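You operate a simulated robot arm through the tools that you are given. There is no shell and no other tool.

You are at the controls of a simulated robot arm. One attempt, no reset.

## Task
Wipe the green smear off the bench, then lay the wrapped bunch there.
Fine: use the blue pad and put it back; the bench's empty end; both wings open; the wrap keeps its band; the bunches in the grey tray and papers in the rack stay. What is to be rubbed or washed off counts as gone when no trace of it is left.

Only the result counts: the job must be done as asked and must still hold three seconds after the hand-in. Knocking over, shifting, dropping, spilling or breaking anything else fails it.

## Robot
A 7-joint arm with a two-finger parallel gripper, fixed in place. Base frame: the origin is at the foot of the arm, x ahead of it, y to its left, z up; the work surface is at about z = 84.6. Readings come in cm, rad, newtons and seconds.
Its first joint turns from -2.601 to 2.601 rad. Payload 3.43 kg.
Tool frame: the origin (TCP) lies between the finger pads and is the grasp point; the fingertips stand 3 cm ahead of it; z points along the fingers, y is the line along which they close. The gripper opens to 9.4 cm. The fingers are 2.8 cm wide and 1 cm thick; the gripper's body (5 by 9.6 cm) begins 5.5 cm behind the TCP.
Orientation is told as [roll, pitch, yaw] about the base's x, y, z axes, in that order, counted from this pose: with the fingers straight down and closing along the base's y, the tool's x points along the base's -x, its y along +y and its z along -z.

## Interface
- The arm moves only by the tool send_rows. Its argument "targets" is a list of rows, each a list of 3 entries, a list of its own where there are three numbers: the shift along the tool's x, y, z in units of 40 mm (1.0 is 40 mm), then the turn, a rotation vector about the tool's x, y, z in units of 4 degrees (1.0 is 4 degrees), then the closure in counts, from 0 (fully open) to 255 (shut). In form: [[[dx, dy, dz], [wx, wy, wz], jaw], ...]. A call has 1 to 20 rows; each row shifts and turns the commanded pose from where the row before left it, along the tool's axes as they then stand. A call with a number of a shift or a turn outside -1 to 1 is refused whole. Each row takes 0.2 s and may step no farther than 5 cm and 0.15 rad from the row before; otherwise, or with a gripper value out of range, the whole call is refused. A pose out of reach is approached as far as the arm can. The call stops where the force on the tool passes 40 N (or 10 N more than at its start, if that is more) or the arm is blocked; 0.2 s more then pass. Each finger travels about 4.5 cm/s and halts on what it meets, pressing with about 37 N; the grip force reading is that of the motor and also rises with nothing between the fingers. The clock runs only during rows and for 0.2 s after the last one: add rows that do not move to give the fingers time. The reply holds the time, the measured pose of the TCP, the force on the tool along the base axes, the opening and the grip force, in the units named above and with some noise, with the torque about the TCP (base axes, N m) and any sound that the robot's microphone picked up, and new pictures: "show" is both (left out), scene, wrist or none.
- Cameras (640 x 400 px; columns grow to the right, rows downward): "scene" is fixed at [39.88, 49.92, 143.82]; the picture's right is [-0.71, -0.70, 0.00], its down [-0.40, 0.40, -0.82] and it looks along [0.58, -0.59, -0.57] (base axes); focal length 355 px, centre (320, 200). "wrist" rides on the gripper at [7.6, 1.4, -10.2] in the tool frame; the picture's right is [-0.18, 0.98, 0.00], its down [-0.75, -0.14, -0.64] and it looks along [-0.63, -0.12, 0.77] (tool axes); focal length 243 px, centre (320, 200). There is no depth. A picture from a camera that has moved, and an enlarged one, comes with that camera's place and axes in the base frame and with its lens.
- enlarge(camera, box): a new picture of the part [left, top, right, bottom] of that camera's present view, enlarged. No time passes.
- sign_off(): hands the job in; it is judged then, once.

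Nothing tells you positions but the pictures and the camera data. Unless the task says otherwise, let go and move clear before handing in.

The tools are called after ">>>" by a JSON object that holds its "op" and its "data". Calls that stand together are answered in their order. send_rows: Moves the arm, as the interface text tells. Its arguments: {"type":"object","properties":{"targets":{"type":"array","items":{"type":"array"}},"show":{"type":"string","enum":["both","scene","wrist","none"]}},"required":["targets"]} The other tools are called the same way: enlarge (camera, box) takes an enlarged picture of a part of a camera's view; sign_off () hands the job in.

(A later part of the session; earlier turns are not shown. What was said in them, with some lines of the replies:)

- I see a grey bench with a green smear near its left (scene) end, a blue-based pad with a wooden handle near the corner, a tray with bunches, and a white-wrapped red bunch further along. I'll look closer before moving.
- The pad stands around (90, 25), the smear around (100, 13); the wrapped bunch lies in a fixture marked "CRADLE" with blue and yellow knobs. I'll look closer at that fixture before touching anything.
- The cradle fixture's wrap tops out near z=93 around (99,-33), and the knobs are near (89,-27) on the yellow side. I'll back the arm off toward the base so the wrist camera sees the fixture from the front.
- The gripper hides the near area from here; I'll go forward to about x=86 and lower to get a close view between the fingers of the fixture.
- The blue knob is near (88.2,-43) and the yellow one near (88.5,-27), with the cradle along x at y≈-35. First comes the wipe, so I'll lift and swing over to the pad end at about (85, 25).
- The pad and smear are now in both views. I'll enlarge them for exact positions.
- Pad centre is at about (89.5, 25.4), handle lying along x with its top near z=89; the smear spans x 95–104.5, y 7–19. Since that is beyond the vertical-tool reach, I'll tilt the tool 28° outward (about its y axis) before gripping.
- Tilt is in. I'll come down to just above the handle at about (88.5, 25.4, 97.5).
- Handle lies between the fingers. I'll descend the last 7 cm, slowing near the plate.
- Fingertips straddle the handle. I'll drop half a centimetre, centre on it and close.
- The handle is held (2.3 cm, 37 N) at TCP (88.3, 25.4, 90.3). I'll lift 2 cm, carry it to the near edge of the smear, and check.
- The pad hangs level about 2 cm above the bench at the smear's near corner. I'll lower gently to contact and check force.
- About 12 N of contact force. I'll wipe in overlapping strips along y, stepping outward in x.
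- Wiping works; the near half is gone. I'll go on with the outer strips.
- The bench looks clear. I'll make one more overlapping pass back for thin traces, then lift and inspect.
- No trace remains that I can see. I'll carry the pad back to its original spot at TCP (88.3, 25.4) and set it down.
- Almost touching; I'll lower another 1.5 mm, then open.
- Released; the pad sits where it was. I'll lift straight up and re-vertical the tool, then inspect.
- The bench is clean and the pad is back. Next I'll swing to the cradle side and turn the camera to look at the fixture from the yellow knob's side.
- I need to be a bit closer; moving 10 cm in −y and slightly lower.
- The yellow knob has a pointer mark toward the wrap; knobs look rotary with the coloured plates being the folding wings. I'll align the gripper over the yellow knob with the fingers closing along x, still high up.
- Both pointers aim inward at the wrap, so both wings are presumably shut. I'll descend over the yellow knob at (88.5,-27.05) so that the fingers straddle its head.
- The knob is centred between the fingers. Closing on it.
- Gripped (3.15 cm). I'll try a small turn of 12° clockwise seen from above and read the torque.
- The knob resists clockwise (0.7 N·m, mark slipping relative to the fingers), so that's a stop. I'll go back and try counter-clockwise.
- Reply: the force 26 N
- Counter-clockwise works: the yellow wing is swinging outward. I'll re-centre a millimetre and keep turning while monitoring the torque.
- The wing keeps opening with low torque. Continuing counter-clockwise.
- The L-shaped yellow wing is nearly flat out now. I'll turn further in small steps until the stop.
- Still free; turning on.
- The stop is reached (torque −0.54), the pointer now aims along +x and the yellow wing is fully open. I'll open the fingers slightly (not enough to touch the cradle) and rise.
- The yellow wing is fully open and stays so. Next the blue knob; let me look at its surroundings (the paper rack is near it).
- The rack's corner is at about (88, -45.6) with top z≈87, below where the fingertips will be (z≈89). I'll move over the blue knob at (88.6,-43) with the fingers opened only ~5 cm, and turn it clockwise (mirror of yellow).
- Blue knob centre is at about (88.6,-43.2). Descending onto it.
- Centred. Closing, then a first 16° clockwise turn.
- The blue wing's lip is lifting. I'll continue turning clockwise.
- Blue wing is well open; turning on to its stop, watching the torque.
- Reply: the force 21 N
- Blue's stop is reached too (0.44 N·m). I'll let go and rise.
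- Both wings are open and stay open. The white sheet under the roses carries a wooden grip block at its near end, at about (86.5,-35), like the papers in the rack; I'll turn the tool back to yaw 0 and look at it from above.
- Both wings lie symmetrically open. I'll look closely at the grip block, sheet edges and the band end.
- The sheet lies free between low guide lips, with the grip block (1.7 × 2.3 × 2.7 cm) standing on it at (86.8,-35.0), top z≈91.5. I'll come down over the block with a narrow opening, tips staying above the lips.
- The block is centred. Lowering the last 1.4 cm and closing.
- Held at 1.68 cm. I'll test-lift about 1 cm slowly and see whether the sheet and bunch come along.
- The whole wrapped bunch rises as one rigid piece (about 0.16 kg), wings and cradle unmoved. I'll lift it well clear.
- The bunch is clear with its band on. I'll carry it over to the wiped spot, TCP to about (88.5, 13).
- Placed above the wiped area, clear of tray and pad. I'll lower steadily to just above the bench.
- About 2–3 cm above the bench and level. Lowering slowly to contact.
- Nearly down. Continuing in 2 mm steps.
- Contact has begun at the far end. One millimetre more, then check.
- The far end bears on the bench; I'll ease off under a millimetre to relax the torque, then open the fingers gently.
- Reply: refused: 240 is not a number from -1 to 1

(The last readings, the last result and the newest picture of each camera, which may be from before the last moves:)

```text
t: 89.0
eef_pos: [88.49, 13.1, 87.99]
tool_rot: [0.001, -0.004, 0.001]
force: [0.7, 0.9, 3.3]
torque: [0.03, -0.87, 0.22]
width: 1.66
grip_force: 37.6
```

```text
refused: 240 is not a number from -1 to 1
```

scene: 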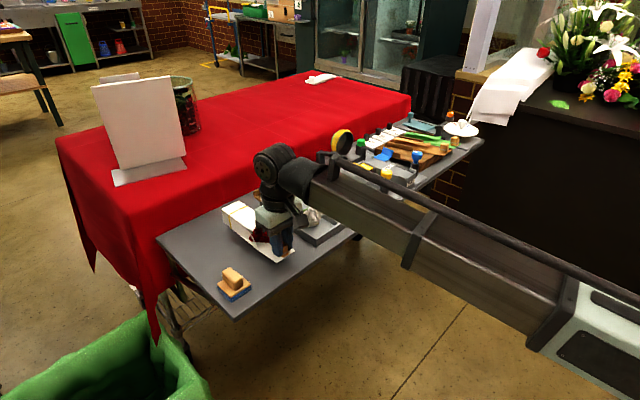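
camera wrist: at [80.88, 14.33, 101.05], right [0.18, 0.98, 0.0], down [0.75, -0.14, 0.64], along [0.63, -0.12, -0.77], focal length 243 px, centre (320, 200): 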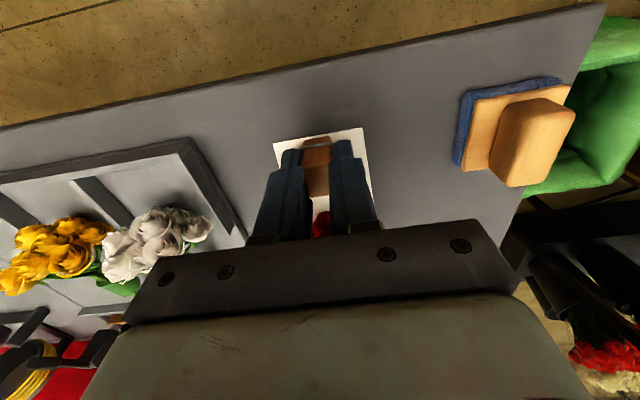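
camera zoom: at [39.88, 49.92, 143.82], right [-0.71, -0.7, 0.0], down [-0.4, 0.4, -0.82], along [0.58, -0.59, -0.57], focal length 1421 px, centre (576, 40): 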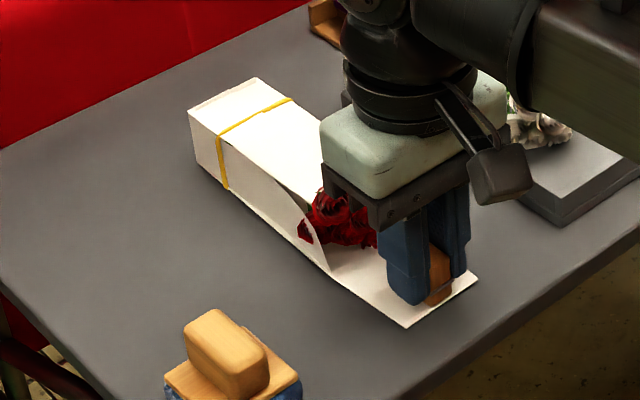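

>>> {"op": "send_rows", "data": {"targets": [[[0, 0, -0.02], [0, 0, 0], 255], [[0, 0, 0], [0, 0, 0], 255], [[0, 0, 0], [0, 0, 0], 200], [[0, 0, 0], [0, 0, 0], 185], [[0, 0, 0], [0, 0, 0], 160], [[0, 0, 0], [0, 0, 0], 140], [[0, 0, 0], [0, 0, 0], 140]], "show": "both"}}

>>> {"op": "enlarge", "data": {"camera": "scene", "box": [200, 190, 312, 290]}}

```text
t: 90.6
eef_pos: [88.65, 12.91, 88.1]
tool_rot: [0.0, -0.001, 0.0]
force: [0.7, 0.5, -0.1]
torque: [0.0, 0.01, 0.0]
width: 4.22
grip_force: 0.0
camera wrist: at [80.9, 14.34, 98.26], right [0.18, 0.98, 0.0], down [0.75, -0.14, 0.64], along [0.63, -0.12, -0.77], focal length 243 px, centre (320, 200)
```

scene: 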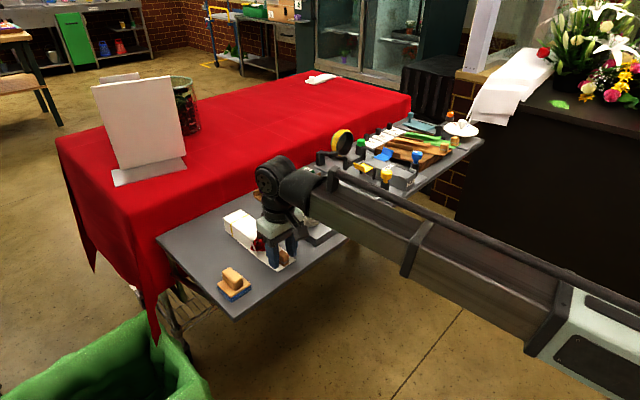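
wrist: 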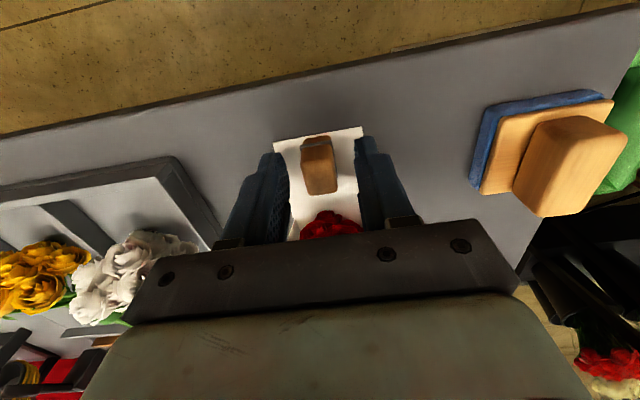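

```text
4.00 times, centred on (256, 240) of scene
camera zoom: at [39.88, 49.92, 143.82], right [-0.71, -0.7, 0.0], down [-0.4, 0.4, -0.82], along [0.58, -0.59, -0.57], focal length 1421 px, centre (576, 40)
```

zoom: 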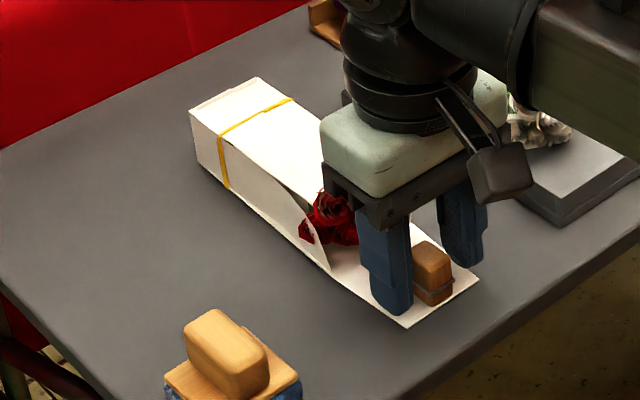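

The bunch is down and free. I'll rise straight up clear of it.

>>> {"op": "send_rows", "data": {"targets": [[[0, 0, -0.2], [0, 0, 0], 140], [[0, 0, -0.5], [0, 0, 0], 140], [[0, 0, -0.8], [0, 0, 0], 140], [[0, 0, -1], [0, 0, 0], 140], [[0, 0, -1], [0, 0, 0], 140], [[0, 0, -1], [0, 0, 0], 140], [[0, 0, -0.8], [0, 0, 0], 140], [[0.8, 0, 0], [0, 0, 0], 140], [[0.8, 0, 0], [0, 0, 0], 140], [[0, 0, 0], [0, 0, 0], 140]], "show": "both"}}

>>> {"op": "enlarge", "data": {"camera": "scene", "box": [170, 170, 330, 300]}}

>>> {"op": "enlarge", "data": {"camera": "scene", "box": [300, 100, 492, 220]}}

```text
t: 92.8
eef_pos: [82.11, 13.07, 109.1]
tool_rot: [-0.002, 0.001, 0.0]
force: [0.2, 0.0, -0.3]
torque: [0.02, 0.03, -0.02]
width: 4.23
grip_force: 0.1
camera wrist: at [74.53, 14.4, 119.46], right [0.18, 0.98, 0.0], down [0.75, -0.14, 0.64], along [0.63, -0.12, -0.77], focal length 243 px, centre (320, 200)
```

scene: 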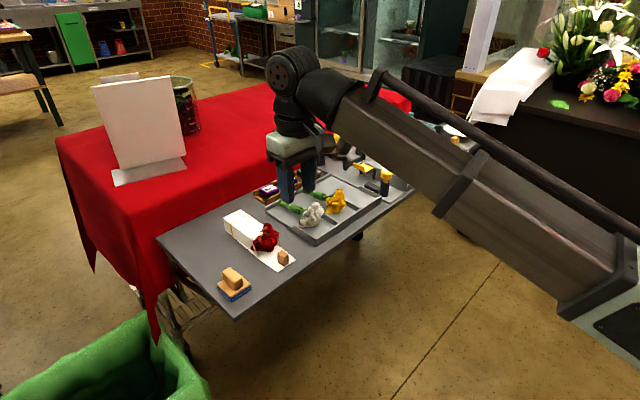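
wrist: 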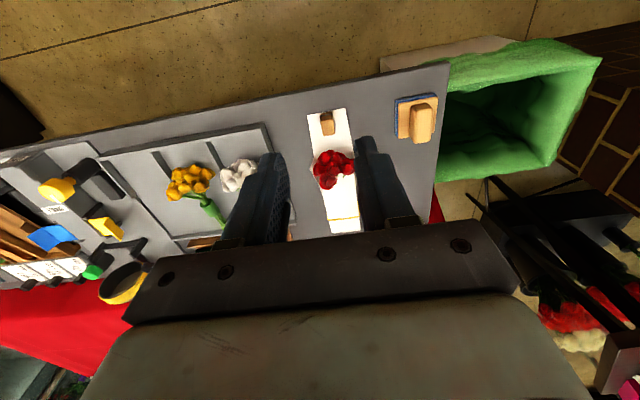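

```text
3.08 times, centred on (250, 235) of scene
camera zoom: at [39.88, 49.92, 143.82], right [-0.71, -0.7, 0.0], down [-0.4, 0.4, -0.82], along [0.58, -0.59, -0.57], focal length 1093 px, centre (535, 92)
```

zoom: 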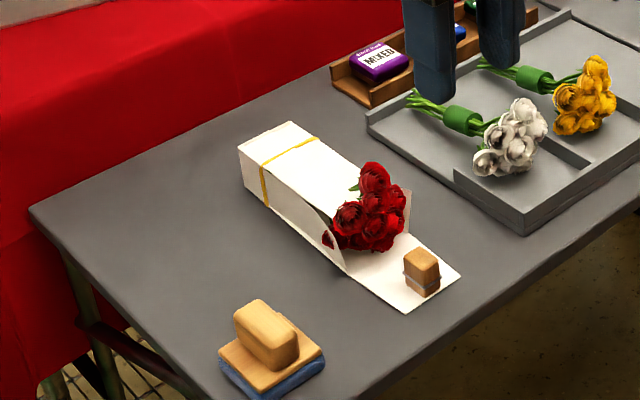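

```text
3.33 times, centred on (396, 160) of scene
camera zoom: at [39.88, 49.92, 143.82], right [-0.71, -0.7, 0.0], down [-0.4, 0.4, -0.82], along [0.58, -0.59, -0.57], focal length 1184 px, centre (67, 333)
```

zoom: 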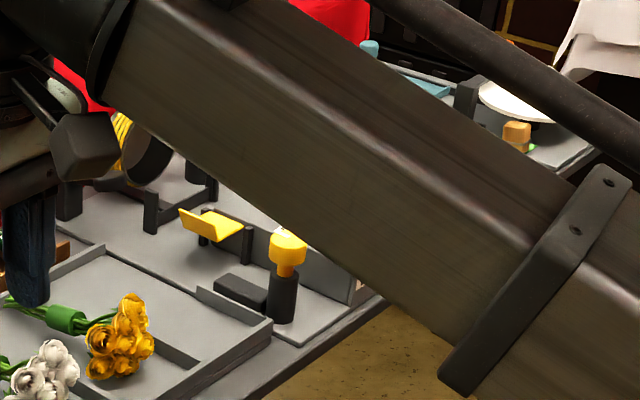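

The bunch lies on the clean end with its band on. I'll move the arm aside for an unobstructed final check of everything.

>>> {"op": "send_rows", "data": {"targets": [[[0, -0.9, -0.3], [0, 0, 0], 140], [[0, -0.9, -0.3], [0, 0, 0], 140], [[0, -0.9, -0.3], [0, 0, 0], 140], [[0, -0.9, -0.3], [0, 0, 0], 140], [[0, -0.9, 0], [0, 0, 0], 140], [[0, -0.9, 0], [0, 0, 0], 140], [[0, -0.9, 0], [0, 0, 0], 140], [[0, -0.9, 0], [0, 0, 0], 140], [[0, -0.9, 0], [0, 0, 0], 140], [[0, -0.9, 0], [0, 0, 0], 140], [[0, 0, 0], [0, 0, 0], 140]], "show": "both"}}

>>> {"op": "enlarge", "data": {"camera": "scene", "box": [150, 160, 390, 310]}}

>>> {"op": "enlarge", "data": {"camera": "scene", "box": [300, 90, 492, 210]}}

>>> {"op": "enlarge", "data": {"camera": "scene", "box": [200, 255, 270, 305]}}

```text
t: 95.2
eef_pos: [82.24, -23.17, 114.08]
tool_rot: [-0.001, 0.0, 0.0]
force: [-0.1, -0.5, -0.1]
torque: [0.0, -0.01, 0.01]
width: 4.23
grip_force: 0.0
camera wrist: at [74.58, -21.77, 124.27], right [0.18, 0.98, 0.0], down [0.75, -0.14, 0.64], along [0.63, -0.12, -0.77], focal length 243 px, centre (320, 200)
```

scene: 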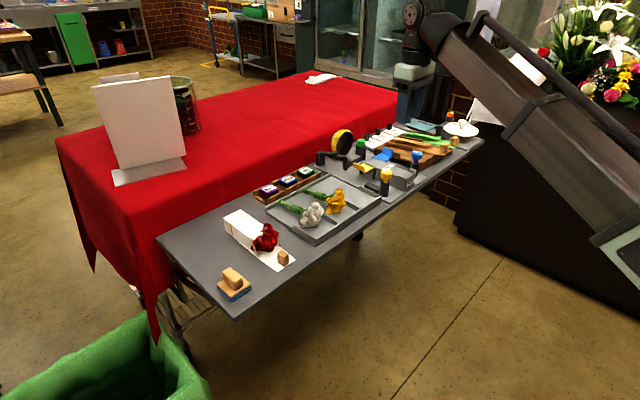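
wrist: 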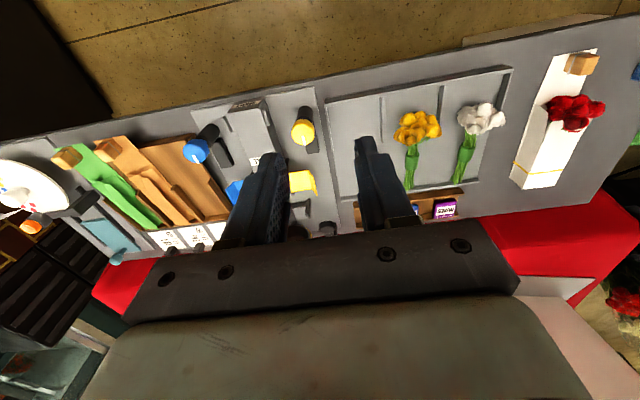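

```text
2.67 times, centred on (270, 235) of scene
camera zoom: at [39.88, 49.92, 143.82], right [-0.71, -0.7, 0.0], down [-0.4, 0.4, -0.82], along [0.58, -0.59, -0.57], focal length 947 px, centre (453, 107)
```

zoom: 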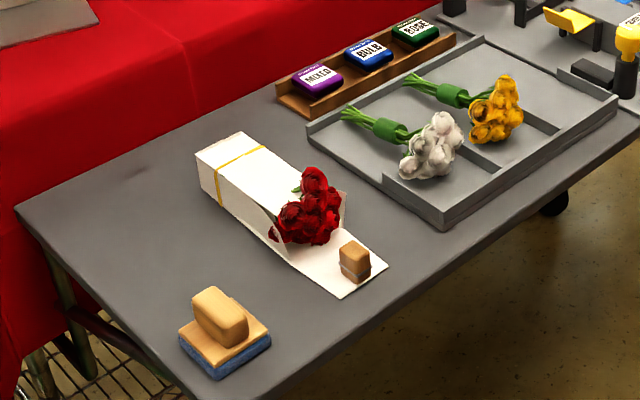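

```text
3.33 times, centred on (396, 150) of scene
camera zoom: at [39.88, 49.92, 143.82], right [-0.71, -0.7, 0.0], down [-0.4, 0.4, -0.82], along [0.58, -0.59, -0.57], focal length 1184 px, centre (67, 367)
```

zoom: 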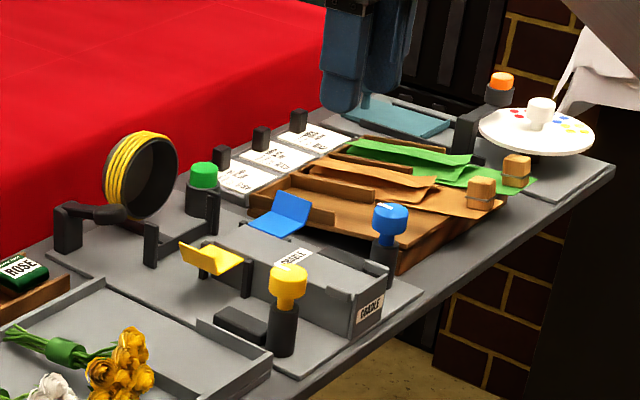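

```text
8.00 times, centred on (235, 280) of scene
camera zoom: at [39.88, 49.92, 143.82], right [-0.71, -0.7, 0.0], down [-0.4, 0.4, -0.82], along [0.58, -0.59, -0.57], focal length 2841 px, centre (1000, -440)
```

zoom: 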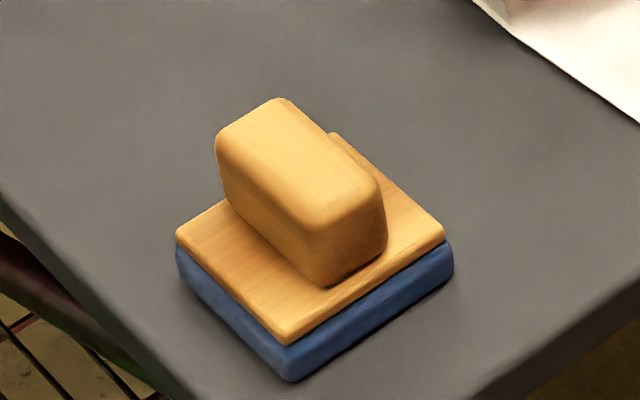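

Everything checks out. The smear is gone, and the pad is back where it stood. The wrapped bunch lies on the bench's empty end with its band on, and both wings are open. The tray bunches and rack papers haven't moved, and the arm is clear, so I'm handing in.

>>> {"op": "sign_off", "data": {}}

```text
The job is handed in.
```

The green smear is wiped off the bench, and the wrapped bunch now lies on that cleaned, empty end. I saw no trace of green in the close-up pictures I took before laying the bunch over the spot. I've handed the job in, but no result has come back.

- **Blue pad:** it's back where it started; the before and after close-ups match.
- **Wings:** I opened both by turning the yellow and blue knobs to their stops, and they stayed open after I let go.
- **Wrap:** I carried it by the wooden block on its sheet, and the yellow band is still on.
- **Everything else:** the bunches in the grey tray and the papers in the rack look unmoved. The arm let go and was clear of everything before I handed in.
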